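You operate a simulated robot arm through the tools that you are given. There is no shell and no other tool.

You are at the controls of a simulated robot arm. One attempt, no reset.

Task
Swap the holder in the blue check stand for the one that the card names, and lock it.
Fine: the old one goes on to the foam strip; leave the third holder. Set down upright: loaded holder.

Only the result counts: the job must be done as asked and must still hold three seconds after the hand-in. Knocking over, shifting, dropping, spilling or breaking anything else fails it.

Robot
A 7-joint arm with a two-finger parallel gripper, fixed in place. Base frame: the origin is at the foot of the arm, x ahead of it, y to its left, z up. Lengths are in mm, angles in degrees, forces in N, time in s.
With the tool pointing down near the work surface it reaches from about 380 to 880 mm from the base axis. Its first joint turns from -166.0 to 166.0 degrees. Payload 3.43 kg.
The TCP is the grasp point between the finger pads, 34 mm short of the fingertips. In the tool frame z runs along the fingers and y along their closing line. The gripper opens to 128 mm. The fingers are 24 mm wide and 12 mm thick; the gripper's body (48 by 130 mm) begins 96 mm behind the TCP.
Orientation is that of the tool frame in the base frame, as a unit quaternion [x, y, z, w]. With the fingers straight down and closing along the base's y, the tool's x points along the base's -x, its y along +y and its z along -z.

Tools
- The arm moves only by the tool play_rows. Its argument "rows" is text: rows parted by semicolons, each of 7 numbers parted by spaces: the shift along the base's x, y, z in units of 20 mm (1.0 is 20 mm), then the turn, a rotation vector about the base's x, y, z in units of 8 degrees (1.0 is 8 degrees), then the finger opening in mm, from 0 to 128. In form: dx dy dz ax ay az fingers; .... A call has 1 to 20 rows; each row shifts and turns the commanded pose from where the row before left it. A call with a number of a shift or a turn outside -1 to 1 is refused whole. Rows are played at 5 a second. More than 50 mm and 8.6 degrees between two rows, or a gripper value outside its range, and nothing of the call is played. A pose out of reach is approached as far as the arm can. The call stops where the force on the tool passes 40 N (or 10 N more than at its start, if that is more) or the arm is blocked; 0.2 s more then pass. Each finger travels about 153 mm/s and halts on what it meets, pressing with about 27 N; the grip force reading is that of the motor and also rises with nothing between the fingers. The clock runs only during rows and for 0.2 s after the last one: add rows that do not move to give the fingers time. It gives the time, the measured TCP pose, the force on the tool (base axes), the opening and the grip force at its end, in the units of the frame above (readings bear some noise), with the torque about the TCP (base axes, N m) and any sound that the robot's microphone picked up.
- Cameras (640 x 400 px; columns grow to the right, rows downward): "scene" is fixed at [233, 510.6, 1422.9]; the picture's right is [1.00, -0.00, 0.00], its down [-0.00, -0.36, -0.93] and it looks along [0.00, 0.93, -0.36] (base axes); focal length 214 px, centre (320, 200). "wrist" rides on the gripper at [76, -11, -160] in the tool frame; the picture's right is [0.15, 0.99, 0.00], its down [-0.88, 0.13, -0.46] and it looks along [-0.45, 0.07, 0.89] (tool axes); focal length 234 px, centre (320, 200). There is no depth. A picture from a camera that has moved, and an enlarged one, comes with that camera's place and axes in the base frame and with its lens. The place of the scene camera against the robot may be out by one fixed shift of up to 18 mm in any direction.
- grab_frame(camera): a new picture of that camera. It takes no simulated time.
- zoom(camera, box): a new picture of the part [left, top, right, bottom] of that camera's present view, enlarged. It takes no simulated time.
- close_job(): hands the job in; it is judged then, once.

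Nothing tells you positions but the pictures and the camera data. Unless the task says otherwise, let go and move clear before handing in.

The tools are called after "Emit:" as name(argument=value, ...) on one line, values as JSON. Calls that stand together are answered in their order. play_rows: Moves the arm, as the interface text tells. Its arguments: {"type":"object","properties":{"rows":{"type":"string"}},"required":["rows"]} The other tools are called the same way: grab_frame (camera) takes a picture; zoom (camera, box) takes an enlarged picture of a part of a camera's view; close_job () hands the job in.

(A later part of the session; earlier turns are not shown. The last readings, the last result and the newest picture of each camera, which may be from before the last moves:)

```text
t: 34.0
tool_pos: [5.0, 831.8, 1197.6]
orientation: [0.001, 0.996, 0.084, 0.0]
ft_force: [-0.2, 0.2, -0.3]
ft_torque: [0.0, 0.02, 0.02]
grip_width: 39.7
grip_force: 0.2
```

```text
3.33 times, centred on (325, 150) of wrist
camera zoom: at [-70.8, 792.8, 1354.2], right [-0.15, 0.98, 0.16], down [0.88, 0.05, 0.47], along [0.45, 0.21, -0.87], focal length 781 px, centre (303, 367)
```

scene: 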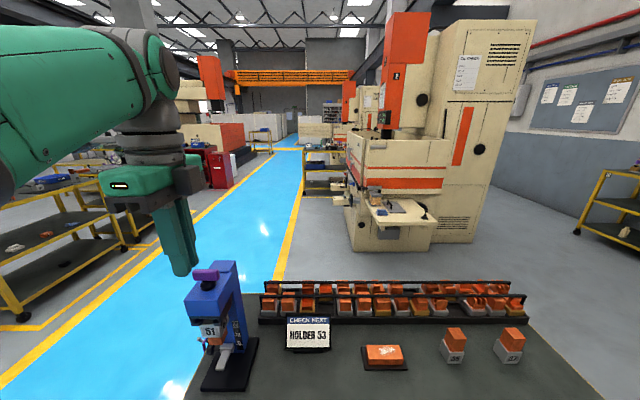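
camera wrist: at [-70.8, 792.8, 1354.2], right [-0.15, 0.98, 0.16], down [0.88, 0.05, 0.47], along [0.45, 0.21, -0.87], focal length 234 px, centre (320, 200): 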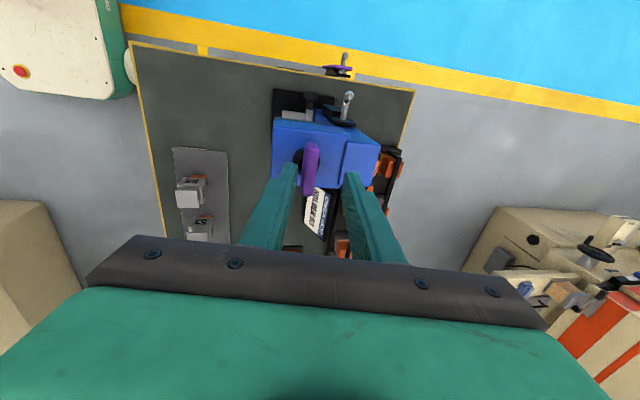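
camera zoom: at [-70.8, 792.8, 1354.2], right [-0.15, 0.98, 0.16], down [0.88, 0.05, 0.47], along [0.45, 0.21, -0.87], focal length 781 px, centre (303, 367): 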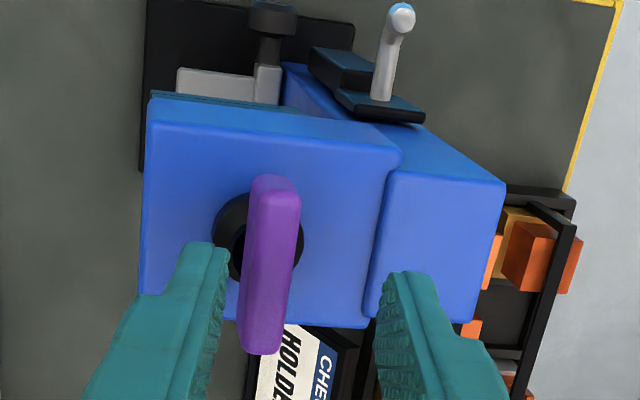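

The bar is between the fingers. I'll lower just enough that the tips cover the bar without touching the boss, then close gently.

Emit:
play_rows(rows="0.04 -0.05 -0.5 0 0 0 40; 0.04 0 -0.5 0 0 0 40; 0 0 -0.5 0 0 0 40; 0 0 0 0 0 0 40; 0 0 0 0 0 0 40")

Emit:
zoom(camera="wrist", box=[250, 90, 400, 210])

Emit:
zoom(camera="scene", box=[160, 220, 260, 320])

```text
t: 35.2
tool_pos: [6.6, 827.5, 1168.0]
orientation: [0.001, 0.996, 0.084, 0.0]
ft_force: [0.4, 0.0, 0.0]
ft_torque: [-0.01, 0.03, -0.02]
grip_width: 39.9
grip_force: 0.1
```

```text
3.33 times, centred on (325, 150) of wrist
camera zoom: at [-68.9, 791.4, 1324.1], right [-0.15, 0.98, 0.16], down [0.88, 0.05, 0.47], along [0.45, 0.21, -0.87], focal length 781 px, centre (303, 367)
```

zoom: 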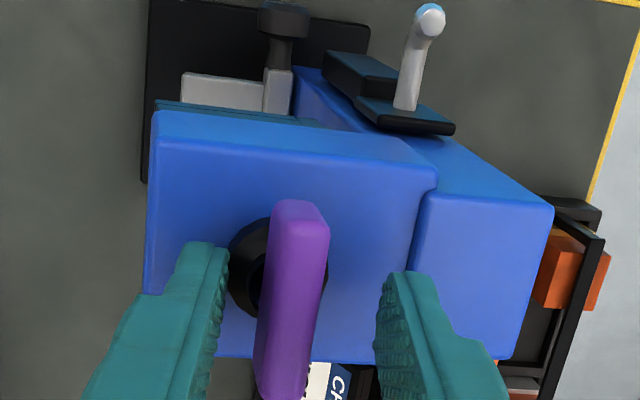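

```text
4.00 times, centred on (210, 270) of scene
camera zoom: at [233.0, 510.6, 1422.9], right [1.0, 0.0, 0.0], down [0.0, -0.36, -0.93], along [0.0, 0.93, -0.36], focal length 858 px, centre (760, -80)
```

zoom: 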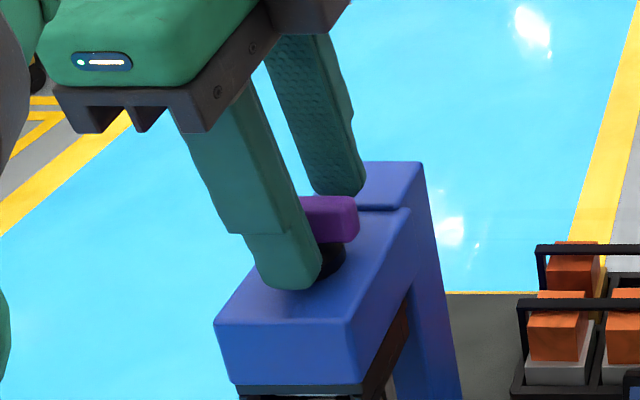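

Emit:
play_rows(rows="0 0 0 0 0 0 32; 0 0 0 0 0 0 26; 0 0 0 0 0 0 22; 0 0 0 0 0 0 22")

Emit:
zoom(camera="wrist", box=[250, 90, 400, 210])

```text
t: 36.2
tool_pos: [7.0, 828.0, 1167.9]
orientation: [0.0, 0.996, 0.084, 0.0]
ft_force: [1.3, -16.8, -4.4]
ft_torque: [-0.54, -0.06, 0.06]
grip_width: 32.1
grip_force: 9.0
```

```text
3.33 times, centred on (325, 150) of wrist
camera zoom: at [-69.0, 790.8, 1324.1], right [-0.15, 0.98, 0.16], down [0.88, 0.05, 0.47], along [0.45, 0.21, -0.87], focal length 781 px, centre (303, 367)
```

zoom: 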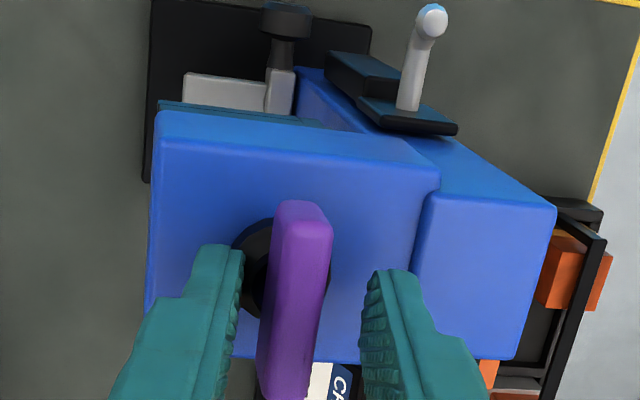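

The front finger met something at 32 mm, most likely the black boss under the bar. I'll reopen right away, rise 10 mm and retry.

Emit:
play_rows(rows="0 0 0 0 0 0 40; 0 0 0 0 0 0 40; 0 0 0.5 0 0 0 40; 0 0 0 0 0 0 40")

Emit:
zoom(camera="wrist", box=[250, 90, 400, 210])

Emit:
zoom(camera="scene", box=[190, 250, 250, 310])

```text
t: 37.2
tool_pos: [6.5, 829.0, 1179.1]
orientation: [0.0, 0.997, 0.083, 0.0]
ft_force: [-0.4, -0.6, -0.2]
ft_torque: [0.0, -0.01, -0.01]
grip_width: 40.0
grip_force: 0.1
```

```text
3.33 times, centred on (325, 150) of wrist
camera zoom: at [-68.9, 791.7, 1334.2], right [-0.15, 0.98, 0.17], down [0.88, 0.05, 0.47], along [0.45, 0.21, -0.87], focal length 781 px, centre (303, 367)
```

zoom: 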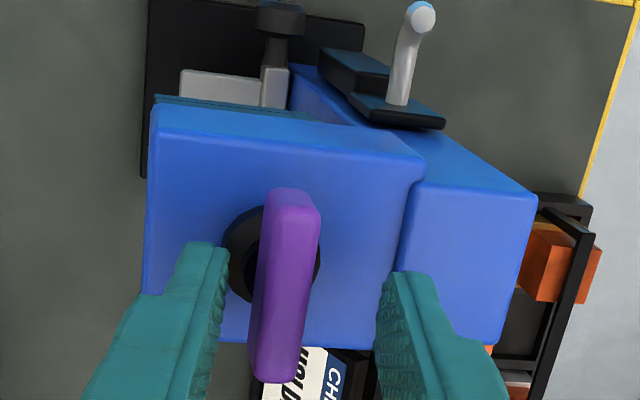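

```text
6.67 times, centred on (220, 280) of scene
camera zoom: at [233.0, 510.6, 1422.9], right [1.0, 0.0, 0.0], down [0.0, -0.36, -0.93], along [0.0, 0.93, -0.36], focal length 1430 px, centre (987, -333)
```

zoom: 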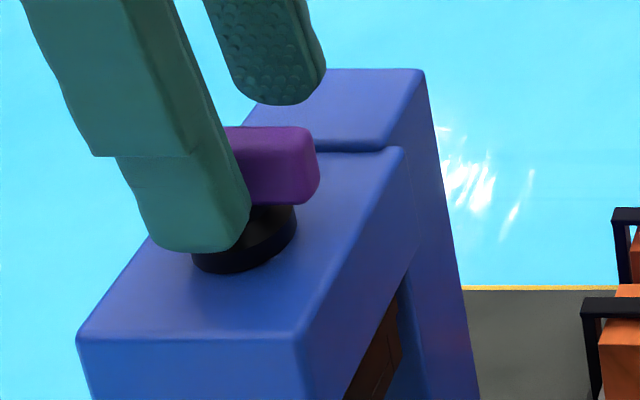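

Emit:
play_rows(rows="0 0 0 0 0 0 34; 0 0 0 0 0 0 30; 0 0 0 0 0 0 26; 0 0 0 0 0 0 26")

Emit:
play_rows(rows="0 0 0 0 0 0 23; 0 0 0 0 0 0 20; 0 0 0 0 0 0 20")

Emit:
zoom(camera="wrist", box=[250, 90, 400, 210])

```text
t: 38.2
tool_pos: [8.0, 829.0, 1178.0]
orientation: [0.002, 0.996, 0.084, 0.0]
ft_force: [0.4, -0.8, 0.2]
ft_torque: [-0.02, -0.01, 0.02]
grip_width: 26.1
grip_force: 0.0
```

```text
t: 39.0
tool_pos: [7.4, 828.5, 1178.9]
orientation: [0.0, 0.997, 0.083, 0.0]
ft_force: [-0.2, -9.6, -2.1]
ft_torque: [-0.32, -0.05, 0.0]
grip_width: 25.2
grip_force: 4.5
```

```text
3.33 times, centred on (325, 150) of wrist
camera zoom: at [-68.8, 791.4, 1333.9], right [-0.15, 0.98, 0.16], down [0.88, 0.05, 0.47], along [0.45, 0.21, -0.87], focal length 781 px, centre (303, 367)
```

zoom: 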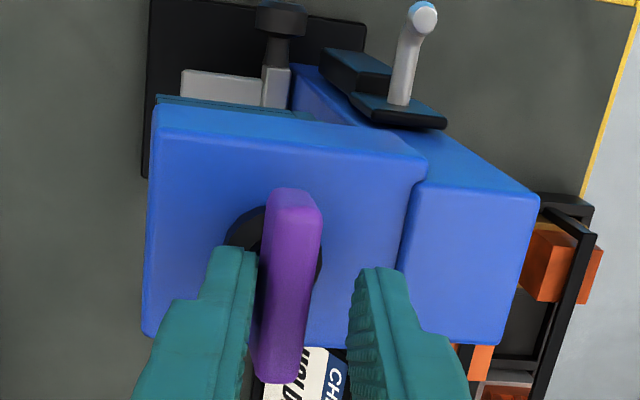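

The front finger touched the bar first, so I'm about 5 mm too far back. I'll reopen, shift and close again.

Emit:
play_rows(rows="0 0 0 0 0 0 30; 0 -0.25 0 0 0 0 30; 0 0 0 0 0 0 30; 0 0 0 0 0 0 24; 0 0 0 0 0 0 20; 0 0 0 0 0 0 20")

Emit:
zoom(camera="wrist", box=[250, 90, 400, 210])

```text
t: 40.4
tool_pos: [7.2, 823.8, 1178.0]
orientation: [0.001, 0.997, 0.083, 0.0]
ft_force: [-0.5, 0.3, 0.4]
ft_torque: [-0.02, 0.01, 0.01]
grip_width: 20.2
grip_force: 0.1
```

```text
3.33 times, centred on (325, 150) of wrist
camera zoom: at [-69.1, 786.8, 1334.2], right [-0.15, 0.98, 0.16], down [0.88, 0.05, 0.47], along [0.45, 0.21, -0.87], focal length 781 px, centre (303, 367)
```

zoom: 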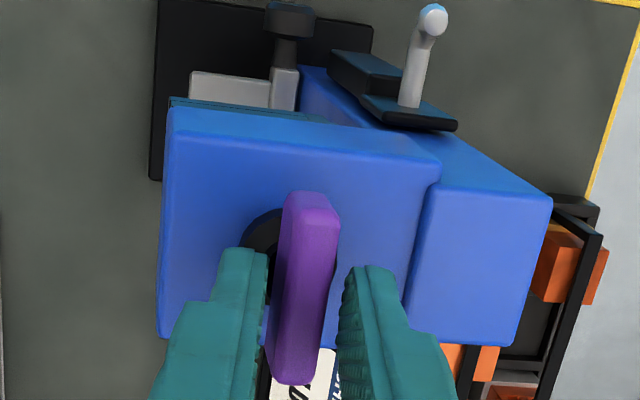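

Emit:
play_rows(rows="0 0 0 0 0 0 18; 0 0 0 0 0 0 16; 0 0 0 0 0 0 16")

```text
t: 41.2
tool_pos: [7.3, 825.0, 1178.5]
orientation: [0.002, 0.996, 0.084, 0.0]
ft_force: [-0.5, -0.5, 0.3]
ft_torque: [0.01, 0.0, 0.01]
grip_width: 16.2
grip_force: 0.0
```

The fingers straddle the bar with no preload. I'll test the turning direction in small steps about the tool axis while watching torque: counter-clockwise first, which is the usual loosening direction.

Emit:
play_rows(rows="0 0 0 0 -0.083 0.493 16; 0 0 0 0 -0.083 0.493 16; 0 0 0 0 -0.083 0.493 16; 0 0 0 0 0 0 16")

Emit:
zoom(camera="wrist", box=[250, 90, 400, 210])

```text
t: 42.2
tool_pos: [7.5, 824.7, 1178.6]
orientation: [-0.104, 0.991, 0.084, 0.009]
ft_force: [1.6, -3.2, -1.2]
ft_torque: [-0.1, -0.04, -0.06]
grip_width: 17.7
grip_force: 1.4
```

```text
3.33 times, centred on (325, 150) of wrist
camera zoom: at [-65.1, 771.2, 1331.7], right [-0.35, 0.92, 0.16], down [0.83, 0.23, 0.5], along [0.43, 0.3, -0.85], focal length 781 px, centre (303, 367)
```

zoom: 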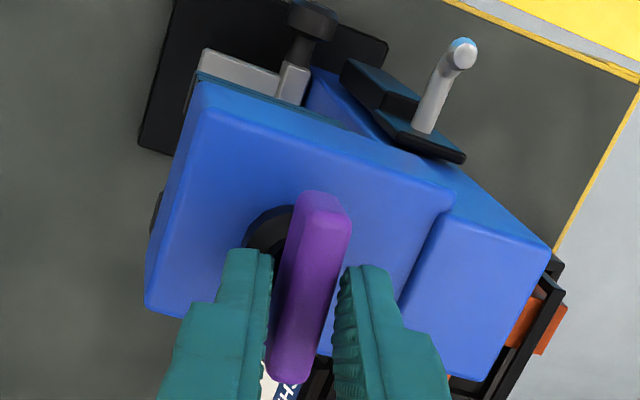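

Emit:
play_rows(rows="0 0 0 0 -0.083 0.493 16; 0 0 0 0 -0.083 0.493 16; 0 0 0 0 0 0 16")

Emit:
zoom(camera="wrist", box=[250, 90, 400, 210])

```text
t: 43.0
tool_pos: [6.6, 824.9, 1179.9]
orientation: [-0.173, 0.981, 0.082, 0.015]
ft_force: [1.4, -0.5, 0.7]
ft_torque: [-0.04, -0.03, 0.02]
grip_width: 16.7
grip_force: 1.4
```

```text
3.33 times, centred on (325, 150) of wrist
camera zoom: at [-60.5, 762.0, 1330.4], right [-0.48, 0.87, 0.15], down [0.78, 0.34, 0.52], along [0.4, 0.36, -0.84], focal length 781 px, centre (303, 367)
```

zoom: 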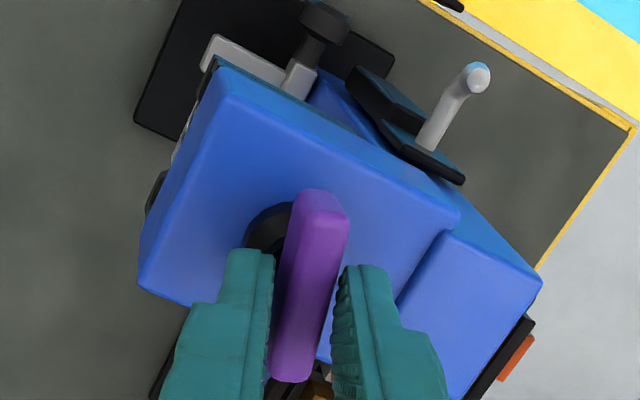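

The bar turns freely counter-clockwise with almost no torque. I'll continue toward a quarter turn, watching for a stop.

Emit:
play_rows(rows="0 0 0 0 -0.1 0.59 16; 0 0 0 0 -0.1 0.59 16; 0 0 0 0 -0.1 0.59 16; 0 0 0 0 -0.1 0.59 16; 0 0 0 0 -0.1 0.59 16; 0 0 0 0 -0.1 0.59 16; 0 0 0 0 0 0 16")

Emit:
zoom(camera="wrist", box=[250, 90, 400, 210])

```text
t: 44.6
tool_pos: [6.9, 824.7, 1179.7]
orientation: [-0.41, 0.908, 0.077, 0.035]
ft_force: [-2.1, 1.2, 0.6]
ft_torque: [0.0, 0.02, 0.02]
grip_width: 17.5
grip_force: 1.0
```

```text
3.33 times, centred on (325, 150) of wrist
camera zoom: at [-35.0, 734.1, 1325.4], right [-0.84, 0.53, 0.09], down [0.48, 0.66, 0.57], along [0.25, 0.53, -0.81], focal length 781 px, centre (303, 367)
```

zoom: 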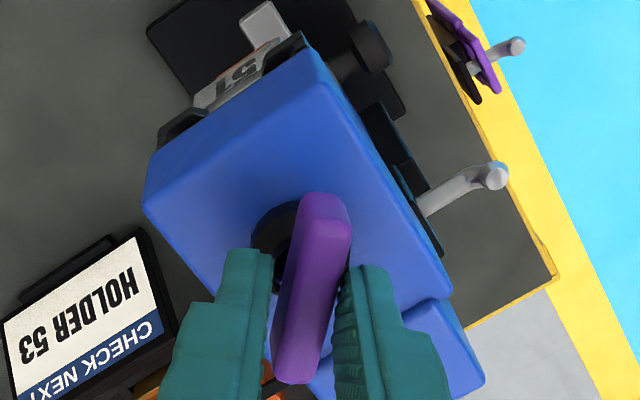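

Emit:
play_rows(rows="0 0 0 0 -0.1 0.59 16; 0 0 0 0 -0.1 0.59 16; 0 0 0 0 -0.1 0.59 16; 0 0 0 0 -0.1 0.59 16; 0 0 0 0 -0.1 0.59 16; 0 0 0 0 0 0 16")

Emit:
play_rows(rows="0 0 0 0 -0.1 0.59 16; 0 0 0 0 -0.1 0.59 16; 0 0 0 0 -0.1 0.59 16; 0 0 0 0 0 0 16")

Emit:
zoom(camera="wrist", box=[250, 90, 400, 210])

```text
t: 46.0
tool_pos: [7.2, 823.6, 1179.3]
orientation: [-0.59, 0.803, 0.068, 0.05]
ft_force: [-2.1, 0.9, 0.6]
ft_torque: [0.03, 0.07, 0.02]
grip_width: 17.4
grip_force: 1.1
```

```text
t: 47.0
tool_pos: [7.6, 824.6, 1179.1]
orientation: [-0.686, 0.723, 0.06, 0.058]
ft_force: [-1.0, 0.2, 0.0]
ft_torque: [0.02, 0.04, -0.01]
grip_width: 16.9
grip_force: 0.4
```

```text
3.33 times, centred on (325, 150) of wrist
camera zoom: at [14.1, 722.3, 1323.4], right [-1.0, -0.09, -0.02], down [-0.08, 0.8, 0.6], along [-0.04, 0.6, -0.8], focal length 781 px, centre (303, 367)
```

zoom: 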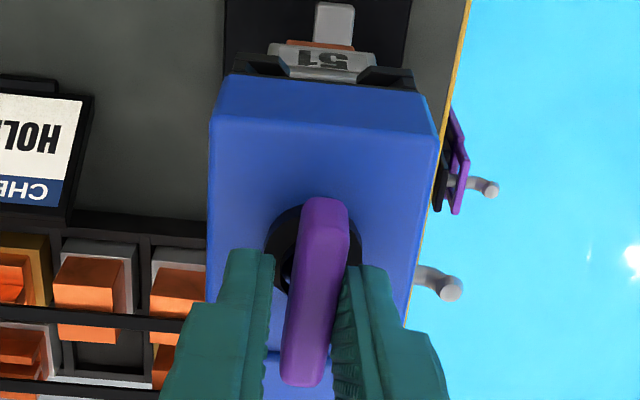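

Emit:
play_rows(rows="0 0 0 0 -0.083 0.493 16; 0 0 0 0 0 0 16; 0 0 0 0 0 0 16")

Emit:
play_rows(rows="0 0 0 0 -0.083 0.493 16; 0 0 0 0 -0.083 0.493 16; 0 0 0 0 0 0 16")

Emit:
zoom(camera="wrist", box=[250, 90, 400, 210])

```text
t: 47.8
tool_pos: [6.8, 825.2, 1178.4]
orientation: [0.711, -0.698, -0.058, -0.06]
ft_force: [-0.6, 0.0, 0.3]
ft_torque: [-0.03, 0.04, -0.03]
grip_width: 16.8
grip_force: 1.1
```

```text
t: 48.6
tool_pos: [6.9, 825.5, 1179.6]
orientation: [0.758, -0.647, -0.054, -0.064]
ft_force: [-5.5, 1.9, 1.2]
ft_torque: [0.05, 0.12, -0.12]
grip_width: 19.1
grip_force: 2.7
```

```text
3.33 times, centred on (325, 150) of wrist
camera zoom: at [29.3, 726.0, 1324.6], right [-0.95, -0.3, -0.05], down [-0.27, 0.76, 0.59], along [-0.14, 0.58, -0.8], focal length 781 px, centre (303, 367)
```

zoom: 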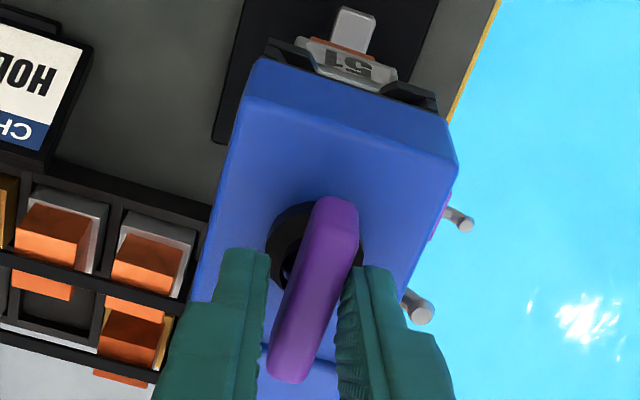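

The bar hit its stop at about 90°, now along y, so the clamp should be open. I'll back off a few degrees, open the fingers and lift clear.

Emit:
play_rows(rows="0 0 0 0 0.083 -0.493 18; 0 0 0 0 0.083 -0.493 24; 0 0 0 0 0 0 40; 0 0 0 0 0 0 40; 0 0 0.5 0 0 0 40; 0 0 0.8 0 0 0 40; 0 0 1 0 0 0 40; 0 -0.5 0.5 0 0 0 40; 0 -1 0 0 0 0 40; 0 -1 0 0 0 0 40; 0 0 0 0 0 0 40")

Emit:
grab_frame(camera="wrist")

Emit:
zoom(camera="scene", box=[160, 240, 280, 390])

```text
t: 51.0
tool_pos: [7.6, 774.8, 1235.4]
orientation: [0.71, -0.699, -0.059, -0.06]
ft_force: [0.0, 0.3, -0.1]
ft_torque: [-0.04, 0.02, 0.0]
grip_width: 39.8
grip_force: 0.0
```

```text
taken
camera wrist: at [19.0, 673.2, 1380.5], right [-0.99, -0.16, -0.03], down [-0.14, 0.79, 0.6], along [-0.07, 0.59, -0.8], focal length 234 px, centre (320, 200)
```

wrist: 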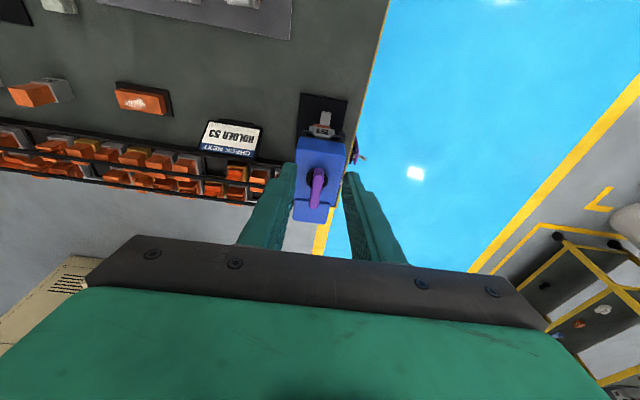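

```text
2.67 times, centred on (220, 315) of scene
camera zoom: at [233.0, 510.6, 1422.9], right [1.0, 0.0, 0.0], down [0.0, -0.36, -0.93], along [0.0, 0.93, -0.36], focal length 572 px, centre (587, -107)
```

zoom: 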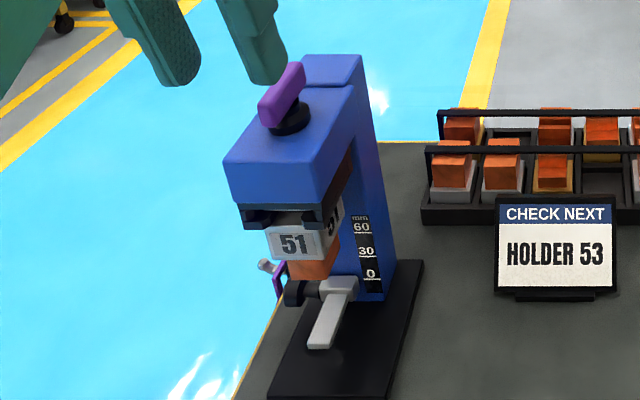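

The bar is now along y. Next I'll pull back and rotate the tool 180° about its axis, so the camera rides on top for a front grasp.

Emit:
play_rows(rows="0 -0.3 0 0 0.167 -0.986 60; 0 -0.3 0 0 0.167 -0.986 60; 0 -0.3 0 0 0.167 -0.986 60; 0 -0.3 0 0 0.167 -0.986 60; 0 -0.3 0 0 0.167 -0.986 60; 0 -0.3 0 0 0.167 -0.986 60; 0 -0.3 0 0 0.167 -0.986 60; 0 -0.3 0 0 0.167 -0.986 60; 0 -0.3 0 0 0.167 -0.986 60; 0 -0.3 0 0 0.167 -0.986 60; 0 -0.3 0 0 0.167 -0.986 60; 0 -0.3 0 0 0.167 -0.986 60; 0 -0.3 0 0 0.167 -0.986 60; 0 -0.3 0 0 0.167 -0.986 60; 0 -0.3 0 0 0.167 -0.986 60; 0 -0.3 0 0 0.167 -0.986 60; 0 -0.3 0 0 0.167 -0.986 60; 0 -0.3 0 0 0.167 -0.986 60; 0 -0.3 0 0 0.167 -0.986 60; 0 -0.3 0 0 0.167 -0.986 60")

Emit:
play_rows(rows="0 0 0 0 0.167 -0.986 60; 0 0 0 0 0.167 -0.986 60; 0 0 0 0 0.083 -0.493 60; 0 0 0 0.9 0 0 60; 0 0 0 0.9 0 0 60; 0 0 0 0.9 0 0 60; 0 0 0 0.9 0 0 60; 0 0 0 0.9 0 0 60; 0 0 0 0 0 0 60")

Emit:
grab_frame(camera="wrist")

```text
t: 55.2
tool_pos: [8.2, 653.3, 1235.8]
orientation: [0.566, 0.82, 0.07, -0.048]
ft_force: [0.3, -0.7, 0.7]
ft_torque: [0.01, 0.02, -0.01]
grip_width: 60.2
grip_force: 0.0
```

```text
t: 57.2
tool_pos: [5.0, 653.0, 1223.1]
orientation: [0.651, 0.657, 0.262, -0.274]
ft_force: [-0.3, 0.0, 0.2]
ft_torque: [0.0, 0.04, -0.03]
grip_width: 59.9
grip_force: 0.0
```

```text
taken
camera wrist: at [-3.7, 595.6, 1390.5], right [0.99, 0.12, 0.09], down [0.14, -0.95, -0.3], along [0.05, 0.31, -0.95], focal length 234 px, centre (320, 200)
```

wrist: 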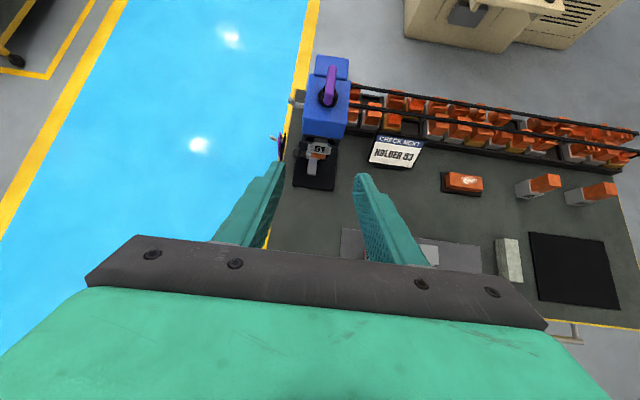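

Emit:
play_rows(rows="0 0.3 -1 0.3 -0.09 -0.109 60; 0 0.3 -1 0.3 0 0 60; 0 0.3 -1 0.3 0 0 60; 0 0.3 -1 0.3 0 0 60; 0 0 -1 0 0 0 60; 0 0 0 0 0 0 60; 0 0 0 0 0 0 60")

Emit:
grab_frame(camera="wrist")

Emit:
zoom(camera="wrist", box=[260, 60, 380, 220])

```text
t: 58.8
tool_pos: [8.1, 676.0, 1134.3]
orientation: [0.626, 0.628, 0.336, -0.318]
ft_force: [-0.7, 0.3, -1.0]
ft_torque: [0.01, 0.01, -0.01]
grip_width: 60.0
grip_force: 0.2
```

```text
taken
camera wrist: at [-9.2, 589.0, 1287.0], right [0.99, 0.08, 0.14], down [0.13, -0.88, -0.46], along [0.09, 0.47, -0.88], focal length 234 px, centre (320, 200)
```

wrist: 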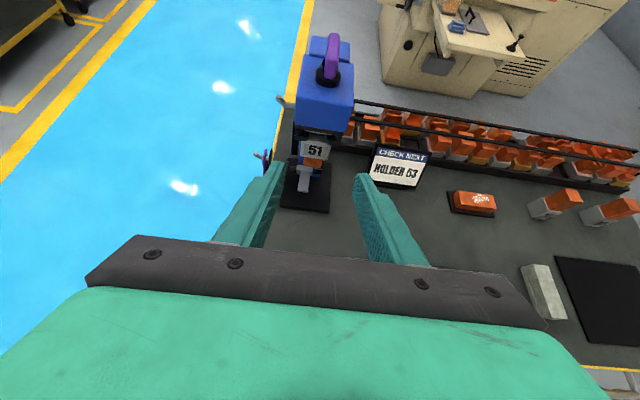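

```text
2.50 times, centred on (320, 140) of wrist
camera zoom: at [-9.2, 589.0, 1287.0], right [0.99, 0.08, 0.14], down [0.13, -0.88, -0.46], along [0.09, 0.47, -0.88], focal length 585 px, centre (320, 350)
```

zoom: 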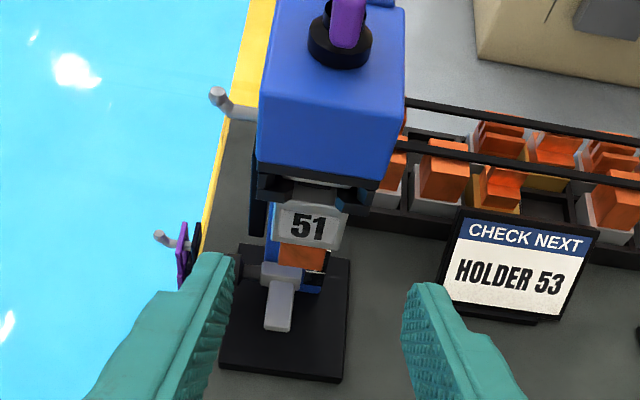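

Emit:
play_rows(rows="0 0 -1 0 0.15 0.07 76; 0 0 -1 0 0 0 76; 0 0 -1 0 0 0 76; 0 0 -1 0 0 0 76; 0 0 -0.75 0 0 0 76; 0 0 0 0 0 0 76; 0 0 0 0 0 0 76; 0 0 0 0 0 0 76")

Emit:
grab_frame(camera="wrist")

Emit:
zoom(camera="wrist", box=[270, 20, 370, 140])

```text
t: 60.6
tool_pos: [6.1, 678.3, 1039.8]
orientation: [0.625, 0.628, 0.328, -0.328]
ft_force: [0.2, 0.1, 0.4]
ft_torque: [0.0, -0.01, 0.01]
grip_width: 76.3
grip_force: 0.0
```

```text
taken
camera wrist: at [-4.7, 590.2, 1192.9], right [0.99, 0.09, 0.12], down [0.13, -0.88, -0.46], along [0.07, 0.47, -0.88], focal length 234 px, centre (320, 200)
```

wrist: 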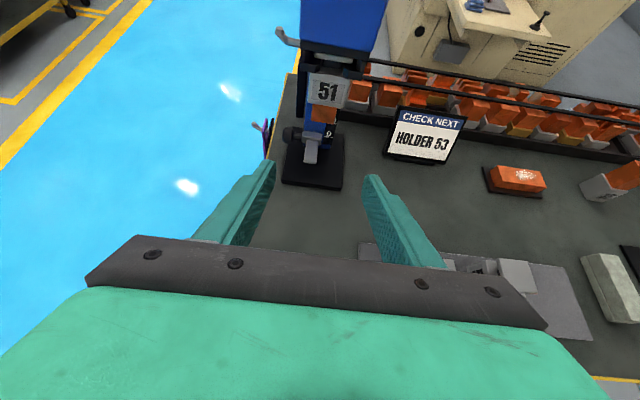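

```text
3.33 times, centred on (320, 80) of wrist
camera zoom: at [-4.7, 590.2, 1192.9], right [0.99, 0.09, 0.12], down [0.13, -0.88, -0.46], along [0.07, 0.47, -0.88], focal length 781 px, centre (320, 600)
```

zoom: 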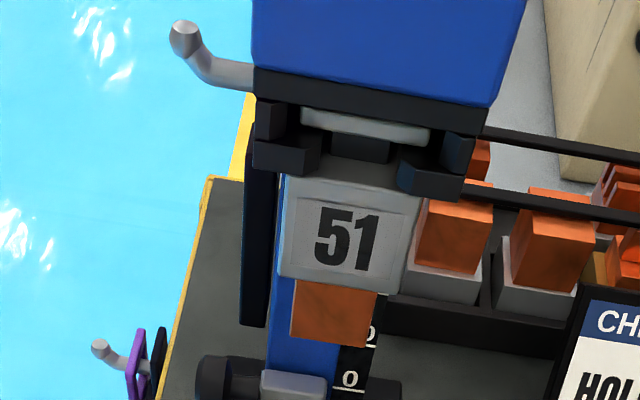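

Clear view. 51's body is about 40 mm wide (x −15 to 25), with its front face at y≈798 and z from 1020 to 1057, and it hangs between ledges. Before grasping, I'll check with an empty gripper that the 55° tilt also reaches the free spot on the foam strip at about (318, 655).

Emit:
play_rows(rows="0.97 -0.3 0 0 0 0 46; 0.97 -0.3 0 0 0 0 46; 0.97 -0.3 0 0 0 0 46; 0.97 -0.3 0 0 0 0 46; 0.97 -0.3 0 0 0 0 46; 0.97 -0.3 0 0 0 0 46; 0.97 -0.3 0 0 0 0 46; 0.97 -0.3 0 0 0 0 46; 0.97 -0.3 0 0 0 0 46; 0.97 -0.3 0 0 0 0 46; 0.97 -0.3 0 0 0 0 46; 0.97 -0.3 0 0 0 0 46; 0.97 -0.3 0 0 0 0 46; 0.97 -0.3 0 0 0 0 46; 0.97 -0.3 0 0 0 0 46; 0.97 -0.3 0 0 0 0 46; 0 0 0 0 0 0 46; 0 0 0 0 0 0 46")

Emit:
grab_frame(camera="wrist")

```text
t: 64.4
tool_pos: [317.0, 583.0, 1039.5]
orientation: [0.625, 0.627, 0.329, -0.328]
ft_force: [-0.7, -0.6, 0.3]
ft_torque: [0.01, -0.01, 0.0]
grip_width: 46.2
grip_force: 0.1
```

```text
taken
camera wrist: at [304.5, 494.7, 1193.7], right [0.99, 0.09, 0.12], down [0.13, -0.88, -0.46], along [0.07, 0.47, -0.88], focal length 234 px, centre (320, 200)
```

wrist: 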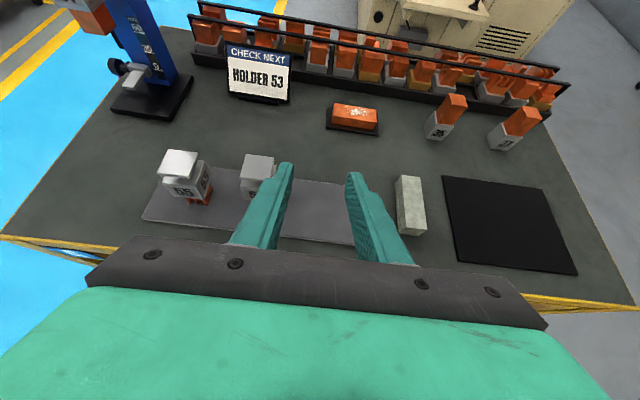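

Emit:
zoom(camera="wrist", box=[130, 130, 290, 240])

Emit:
play_rows(rows="0 0 -1 0 0 0 46; 0 0 -1 0 0 0 46; 0 0 -1 0 0 0 46; 0 0.5 -1 0 0 0 46; 0 0.5 -0.5 0 0 0 46; 0 0.5 -0.5 0 0 0 46; 0 0 0 0 0 0 46; 0 0 0 0 0 0 46")

Emit:
grab_frame(camera="wrist")

```text
3.64 times, centred on (210, 185) of wrist
camera zoom: at [304.5, 494.7, 1193.7], right [0.99, 0.09, 0.12], down [0.13, -0.88, -0.46], along [0.07, 0.47, -0.88], focal length 852 px, centre (720, 254)
```

zoom: 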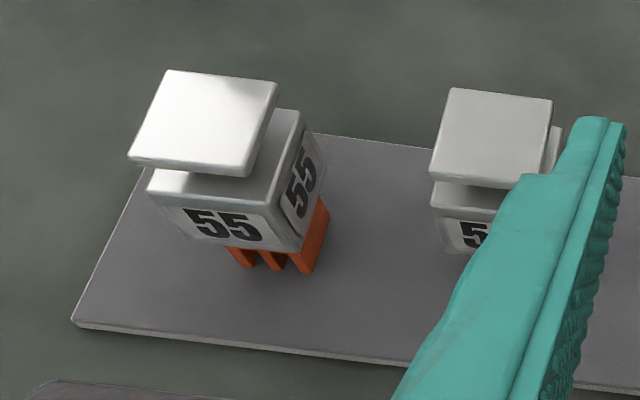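

```text
t: 66.2
tool_pos: [317.0, 613.5, 939.4]
orientation: [0.626, 0.628, 0.328, -0.327]
ft_force: [-0.6, -0.4, 0.7]
ft_torque: [-0.01, 0.05, 0.03]
grip_width: 46.1
grip_force: 0.2
```

```text
taken
camera wrist: at [304.7, 524.8, 1092.2], right [0.99, 0.09, 0.12], down [0.13, -0.88, -0.46], along [0.07, 0.47, -0.88], focal length 234 px, centre (320, 200)
```

wrist: 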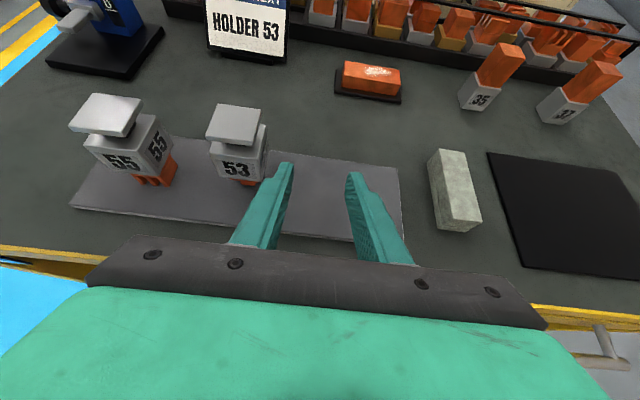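

Emit:
play_rows(rows="0 0.5 -0.5 0 0 0 46; 0 0.5 -0.5 0 0 0 46; 0 0 -0.3 0 0 0 46; 0 0 0 0 0 0 46; 0 0 0 0 0 0 46")

Emit:
grab_frame(camera="wrist")

Emit:
zoom(camera="wrist", box=[60, 70, 280, 230])

Emit:
grab_frame(camera="scene")

```text
t: 67.4
tool_pos: [318.5, 632.0, 913.2]
orientation: [0.625, 0.628, 0.328, -0.328]
ft_force: [0.1, -0.6, -0.7]
ft_torque: [-0.05, 0.01, -0.02]
grip_width: 45.9
grip_force: 0.0
```

```text
taken
camera wrist: at [306.1, 544.2, 1066.7], right [0.99, 0.09, 0.12], down [0.13, -0.88, -0.46], along [0.07, 0.47, -0.88], focal length 234 px, centre (320, 200)
```

wrist: 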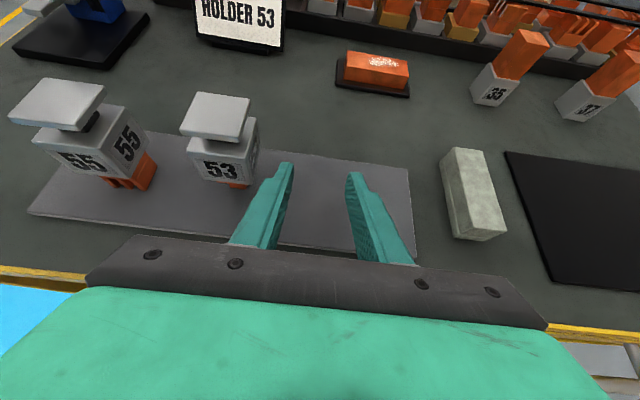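

```text
2.50 times, centred on (170, 150) of wrist
camera zoom: at [306.1, 544.2, 1066.7], right [0.99, 0.09, 0.12], down [0.13, -0.88, -0.46], along [0.07, 0.47, -0.88], focal length 585 px, centre (695, 325)
```

zoom: 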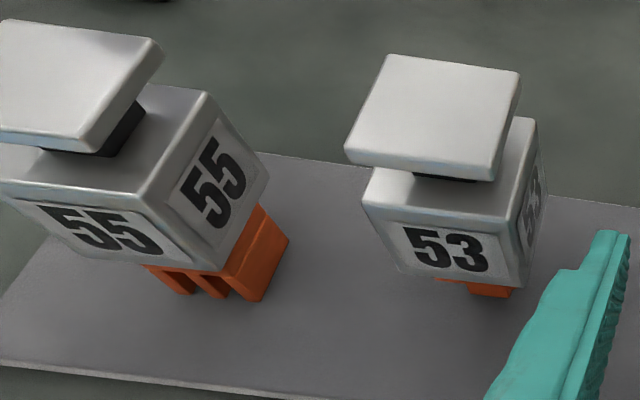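

```text
taken
```

scene: 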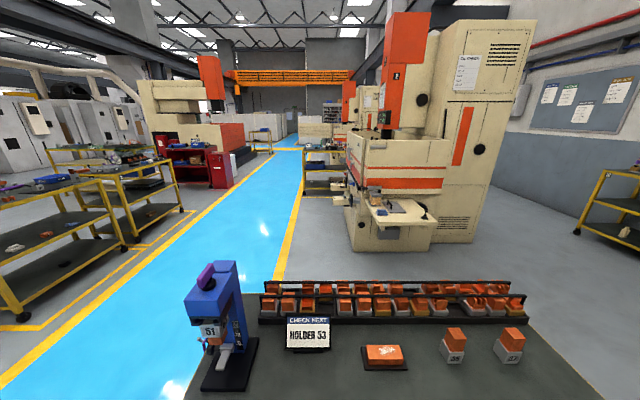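

The strip pose is reachable at 55° tilt, and 53 sits at about (243, 661) nearly square. I'll go back up and across to the front of the stand to take 51.

Emit:
play_rows(rows="0 -0.5 0.8 0 0 0 60; 0 -0.5 1 0 0 0 60; 0 -0.5 1 0 0 0 60; 0 -0.5 1 0 0 0 60; 0 0 1 0 0 0 60; -0.98 0.3 1 0 0 0 60; -0.98 0.3 0.2 0 0 0 60; -0.98 0.3 0 0 0 0 60; -0.98 0.3 0 0 0 0 60; -0.98 0.3 0 0 0 0 60; -0.98 0.3 0 0 0 0 60; -0.98 0.3 0 0 0 0 60; -0.98 0.3 0 0 0 0 60; -0.98 0.3 0 0 0 0 60; -0.98 0.3 0 0 0 0 60; -0.98 0.3 0 0 0 0 60; -0.98 0.3 0 0 0 0 60; -0.98 0.3 0 0 0 0 60; -0.98 0.3 0 0 0 0 60; 0 0 0 0 0 0 60")

Emit:
play_rows(rows="-0.98 0.3 0 0 0 0 60; -0.8 0.3 0 0 0 0 60; 0 0 0 0 0 0 60; 0 0 0 0 0 0 60")

Emit:
grab_frame(camera="wrist")

```text
t: 71.6
tool_pos: [43.6, 676.2, 1033.5]
orientation: [0.626, 0.627, 0.329, -0.327]
ft_force: [0.7, -0.3, 0.0]
ft_torque: [-0.01, 0.03, 0.01]
grip_width: 60.0
grip_force: 0.0
```

```text
t: 72.6
tool_pos: [8.9, 688.6, 1031.7]
orientation: [0.625, 0.628, 0.328, -0.328]
ft_force: [-0.7, -0.5, 0.7]
ft_torque: [-0.01, -0.02, 0.01]
grip_width: 60.0
grip_force: 0.1
```

```text
taken
camera wrist: at [-3.3, 600.4, 1186.9], right [0.99, 0.08, 0.12], down [0.13, -0.88, -0.46], along [0.07, 0.47, -0.88], focal length 234 px, centre (320, 200)
```

wrist: 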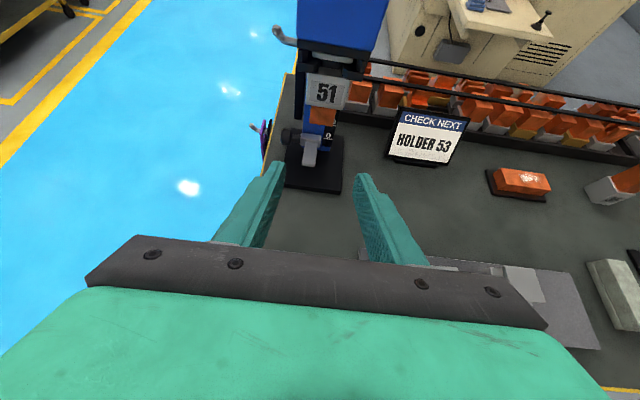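

Emit:
play_rows(rows="-0.15 1 0 0 0 0 60; 0 1 0 0 0 0 60; 0 1 0 0 0 0 60; 0 0.5 0 0 0 0 60; 0 0 0 0 0 0 60; 0 0 0 0 0 0 60")

Emit:
grab_frame(camera="wrist")

Emit:
zoom(camera="wrist", box=[250, 60, 400, 200])

Emit:
zoom(camera="scene", box=[150, 250, 270, 370])

```text
t: 74.0
tool_pos: [4.5, 759.8, 1032.2]
orientation: [0.626, 0.628, 0.328, -0.327]
ft_force: [0.0, -0.1, 0.6]
ft_torque: [0.03, 0.01, 0.01]
grip_width: 60.2
grip_force: 0.1
```

```text
taken
camera wrist: at [-6.8, 671.3, 1186.1], right [0.99, 0.09, 0.12], down [0.13, -0.88, -0.46], along [0.07, 0.47, -0.88], focal length 234 px, centre (320, 200)
```

wrist: 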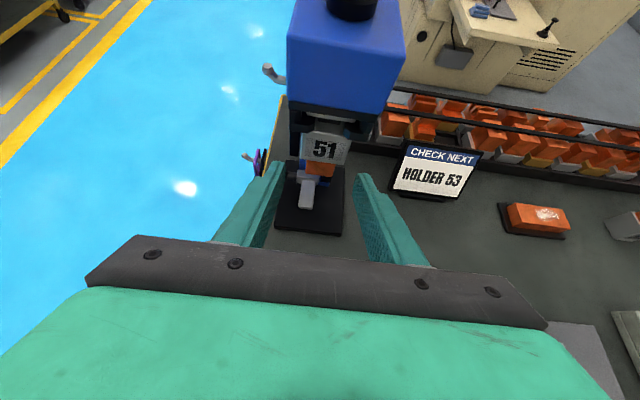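

```text
2.86 times, centred on (325, 130) of wrist
camera zoom: at [-6.8, 671.3, 1186.1], right [0.99, 0.09, 0.12], down [0.13, -0.88, -0.46], along [0.07, 0.47, -0.88], focal length 669 px, centre (306, 400)
```

zoom: 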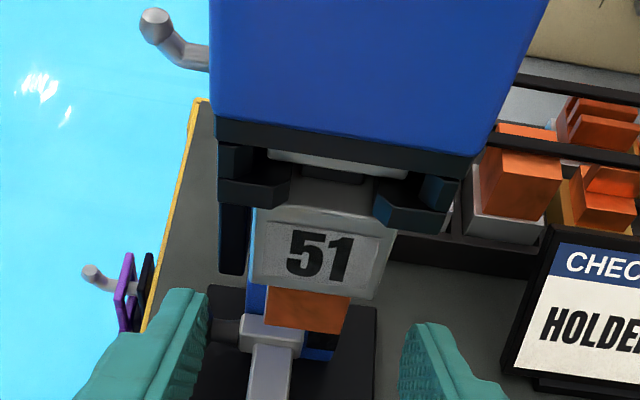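

```text
3.33 times, centred on (210, 310) of scene
camera zoom: at [233.0, 510.6, 1422.9], right [1.0, 0.0, 0.0], down [0.0, -0.36, -0.93], along [0.0, 0.93, -0.36], focal length 715 px, centre (687, -167)
```

zoom: 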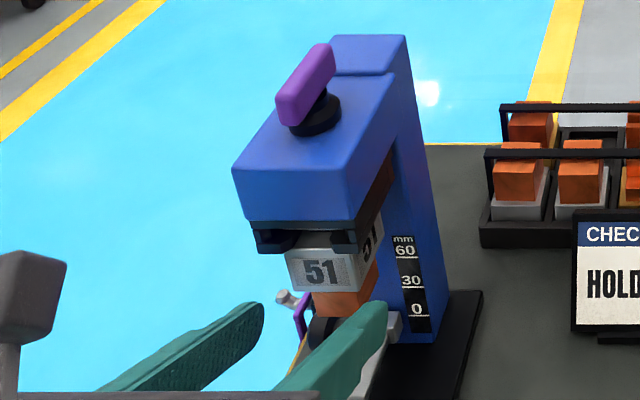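

51's body checks out at about (5, 797, 1040) and my fingers are centred on it in x. I'll advance so the tips sit on its side faces just under the ledges.

Emit:
play_rows(rows="0 0.5 0 0 0 0 60; 0 0.5 0 0 0 0 60; 0 0.5 0 0 0 0 60; 0 0.5 0 0 0 0 60; 0 0 0 0 0 0 60; 0 0 0 0 0 0 60")

Emit:
grab_frame(camera="wrist")

Emit:
zoom(camera="wrist", box=[250, 80, 400, 220])

Emit:
zoom(camera="scene", box=[170, 280, 260, 370])

```text
t: 75.4
tool_pos: [4.6, 799.9, 1033.6]
orientation: [0.625, 0.628, 0.328, -0.329]
ft_force: [-1.0, 0.5, 0.1]
ft_torque: [-0.01, 0.04, -0.02]
grip_width: 59.9
grip_force: 0.0
```

```text
taken
camera wrist: at [-7.0, 710.8, 1187.2], right [0.99, 0.09, 0.12], down [0.13, -0.88, -0.46], along [0.07, 0.47, -0.88], focal length 234 px, centre (320, 200)
```

wrist: 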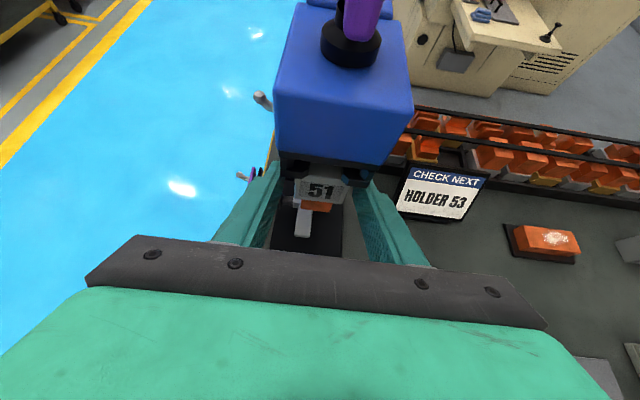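

```text
2.86 times, centred on (325, 150) of wrist
camera zoom: at [-7.0, 710.8, 1187.2], right [0.99, 0.09, 0.12], down [0.13, -0.88, -0.46], along [0.07, 0.47, -0.88], focal length 669 px, centre (306, 343)
```

zoom: 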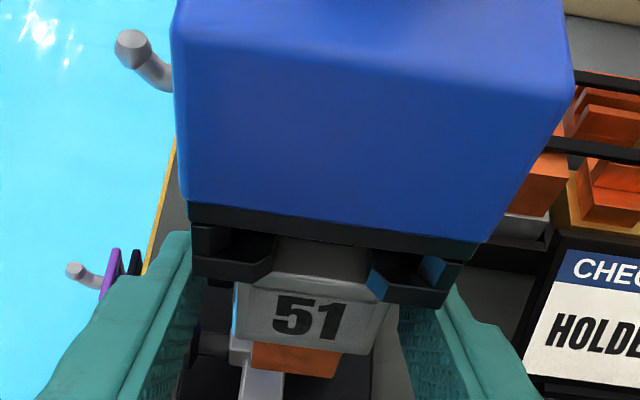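

```text
4.44 times, centred on (215, 325) of scene
camera zoom: at [233.0, 510.6, 1422.9], right [1.0, 0.0, 0.0], down [0.0, -0.36, -0.93], along [0.0, 0.93, -0.36], focal length 953 px, centre (787, -356)
```

zoom: 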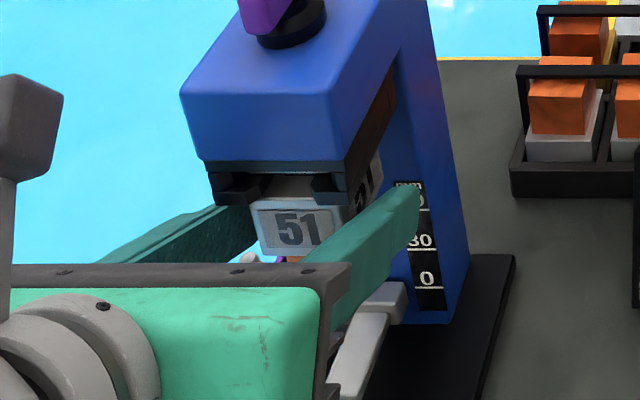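

Emit:
play_rows(rows="0 0 0 0 0 0 52; 0 0 0 0 0 0 47; 0 0 0 0 0 0 44; 0 0 0 0 0 0 44")

Emit:
play_rows(rows="0 0 0 0 0 0 42; 0 0 0 0 0 0 41; 0 0 0 0 0 0 41")

```text
t: 76.4
tool_pos: [5.0, 798.3, 1034.1]
orientation: [0.626, 0.628, 0.328, -0.327]
ft_force: [-0.1, 0.5, -0.6]
ft_torque: [-0.02, -0.03, 0.01]
grip_width: 44.0
grip_force: 0.0
```

```text
t: 77.2
tool_pos: [5.7, 799.3, 1032.4]
orientation: [0.625, 0.628, 0.328, -0.328]
ft_force: [0.2, 0.2, -1.0]
ft_torque: [-0.02, 0.03, 0.03]
grip_width: 41.0
grip_force: 0.0
```

Emit:
play_rows(rows="0 0 0 0 0 0 40; 0 0 0 0 0 0 39; 0 0 0 0 0 0 39")

Emit:
zoom(camera="wrist", box=[250, 80, 400, 220])

```text
t: 78.0
tool_pos: [3.9, 798.5, 1034.4]
orientation: [0.626, 0.626, 0.329, -0.328]
ft_force: [0.3, 0.0, 0.0]
ft_torque: [-0.01, 0.05, 0.0]
grip_width: 40.2
grip_force: 1.3
```

```text
2.86 times, centred on (325, 150) of wrist
camera zoom: at [-7.1, 710.7, 1187.1], right [0.99, 0.09, 0.12], down [0.13, -0.88, -0.46], along [0.07, 0.47, -0.88], focal length 669 px, centre (306, 343)
```

zoom: 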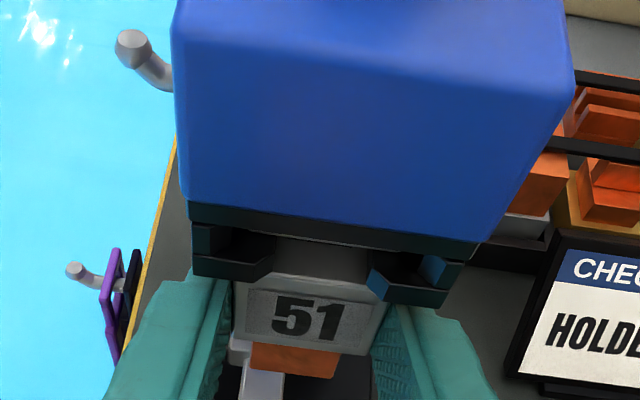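

Contact on both sides at 40.2 mm with no sideways force. I'll grip firmly and pull gently outward, watching the force in case it's still clamped.

Emit:
play_rows(rows="0 0 0 0 0 0 36; 0 0 0 0 0 0 30; 0 0 0 0 0 0 30; 0 -0.1 0 0 0 0 30; 0 -0.1 0 0 0 0 30; 0 0 0 0 0 0 30")

```text
t: 79.4
tool_pos: [5.8, 793.8, 1034.0]
orientation: [0.625, 0.628, 0.328, -0.328]
ft_force: [-0.6, 1.7, -0.9]
ft_torque: [0.01, 0.06, -0.05]
grip_width: 39.9
grip_force: 27.2
```

Emit:
play_rows(rows="0 -0.25 0 0 0 0 30; 0 -0.25 0 0 0 0 30; 0 -0.25 0 0 0 0 30; 0 0 0 0 0 0 30")

Emit:
zoom(camera="wrist", box=[250, 80, 400, 220])

Emit:
zoom(camera="scene", box=[170, 280, 260, 370])

```text
t: 80.4
tool_pos: [4.5, 778.5, 1033.1]
orientation: [0.626, 0.627, 0.328, -0.327]
ft_force: [-0.1, 1.8, 0.5]
ft_torque: [-0.03, 0.06, -0.08]
grip_width: 40.1
grip_force: 27.1
```

```text
2.86 times, centred on (325, 150) of wrist
camera zoom: at [-7.3, 690.6, 1187.1], right [0.99, 0.08, 0.12], down [0.13, -0.88, -0.46], along [0.07, 0.47, -0.88], focal length 669 px, centre (306, 343)
```

zoom: 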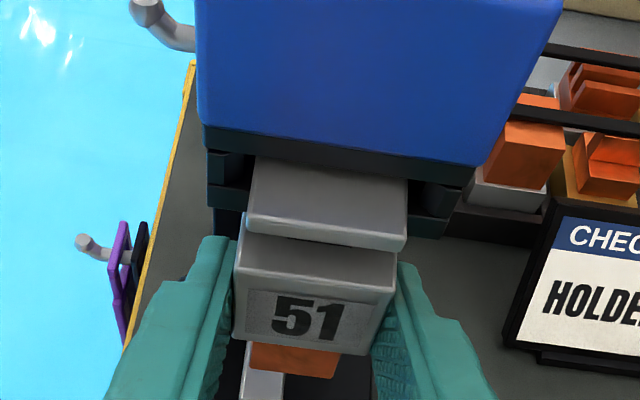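

```text
4.44 times, centred on (215, 325) of scene
camera zoom: at [233.0, 510.6, 1422.9], right [1.0, 0.0, 0.0], down [0.0, -0.36, -0.93], along [0.0, 0.93, -0.36], focal length 953 px, centre (787, -356)
```

zoom: 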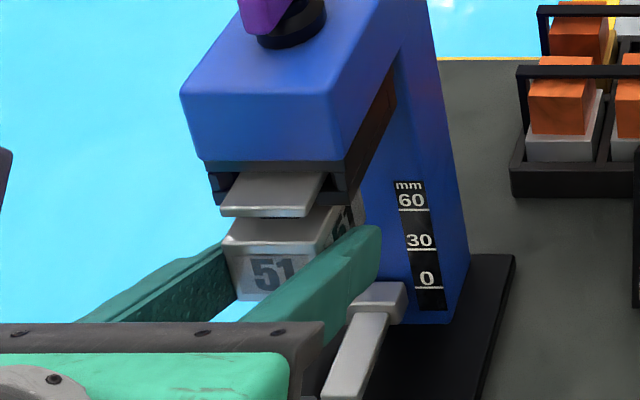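

It slides out cleanly with only about 2 N. I'll continue straight out until clear of the rails.

Emit:
play_rows(rows="0 -0.4 0 0 0 0 30; 0 -0.4 0 0 0 0 30; 0 -0.4 0 0 0 0 30; 0 -0.4 0 0 0 0 30; 0 -0.5 0 0 0 0 30; 0 -0.6 0 0 0 0 30; 0 -0.6 0 0 0 0 30; 0 -0.6 0 0 0 0 30; 0 0 0 0 0 0 30")

Emit:
grab_frame(camera="wrist")

Emit:
zoom(camera="wrist", box=[240, 100, 400, 230])

Emit:
zoom(camera="scene", box=[150, 270, 270, 390])

```text
t: 82.4
tool_pos: [4.9, 700.5, 1033.5]
orientation: [0.626, 0.627, 0.328, -0.327]
ft_force: [-0.1, 0.3, -0.1]
ft_torque: [-0.15, 0.02, 0.0]
grip_width: 39.9
grip_force: 27.0
```

```text
taken
camera wrist: at [-6.7, 612.4, 1186.7], right [0.99, 0.09, 0.12], down [0.13, -0.88, -0.46], along [0.07, 0.47, -0.88], focal length 234 px, centre (320, 200)
```

wrist: 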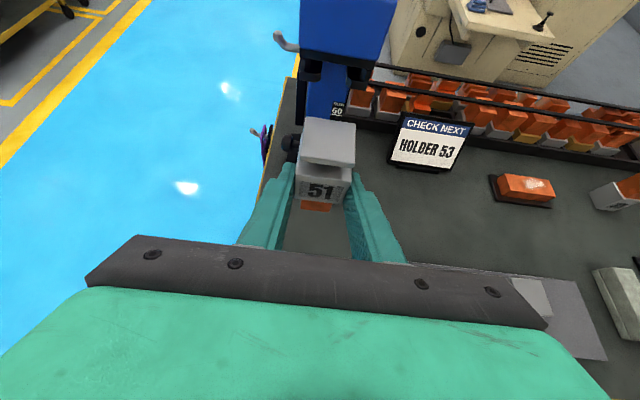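

```text
3.08 times, centred on (320, 165) of wrist
camera zoom: at [-6.7, 612.4, 1186.7], right [0.99, 0.09, 0.12], down [0.13, -0.88, -0.46], along [0.07, 0.47, -0.88], focal length 720 px, centre (320, 308)
```

zoom: 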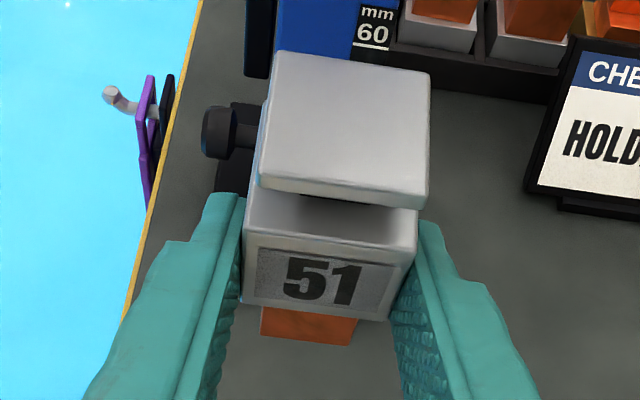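

```text
3.33 times, centred on (210, 330) of scene
camera zoom: at [233.0, 510.6, 1422.9], right [1.0, 0.0, 0.0], down [0.0, -0.36, -0.93], along [0.0, 0.93, -0.36], focal length 715 px, centre (687, -233)
```

zoom: 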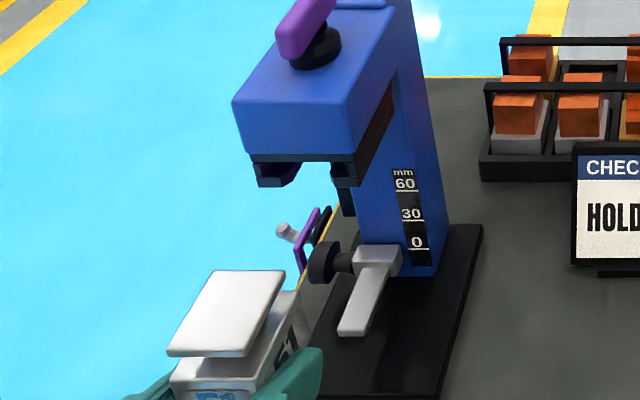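

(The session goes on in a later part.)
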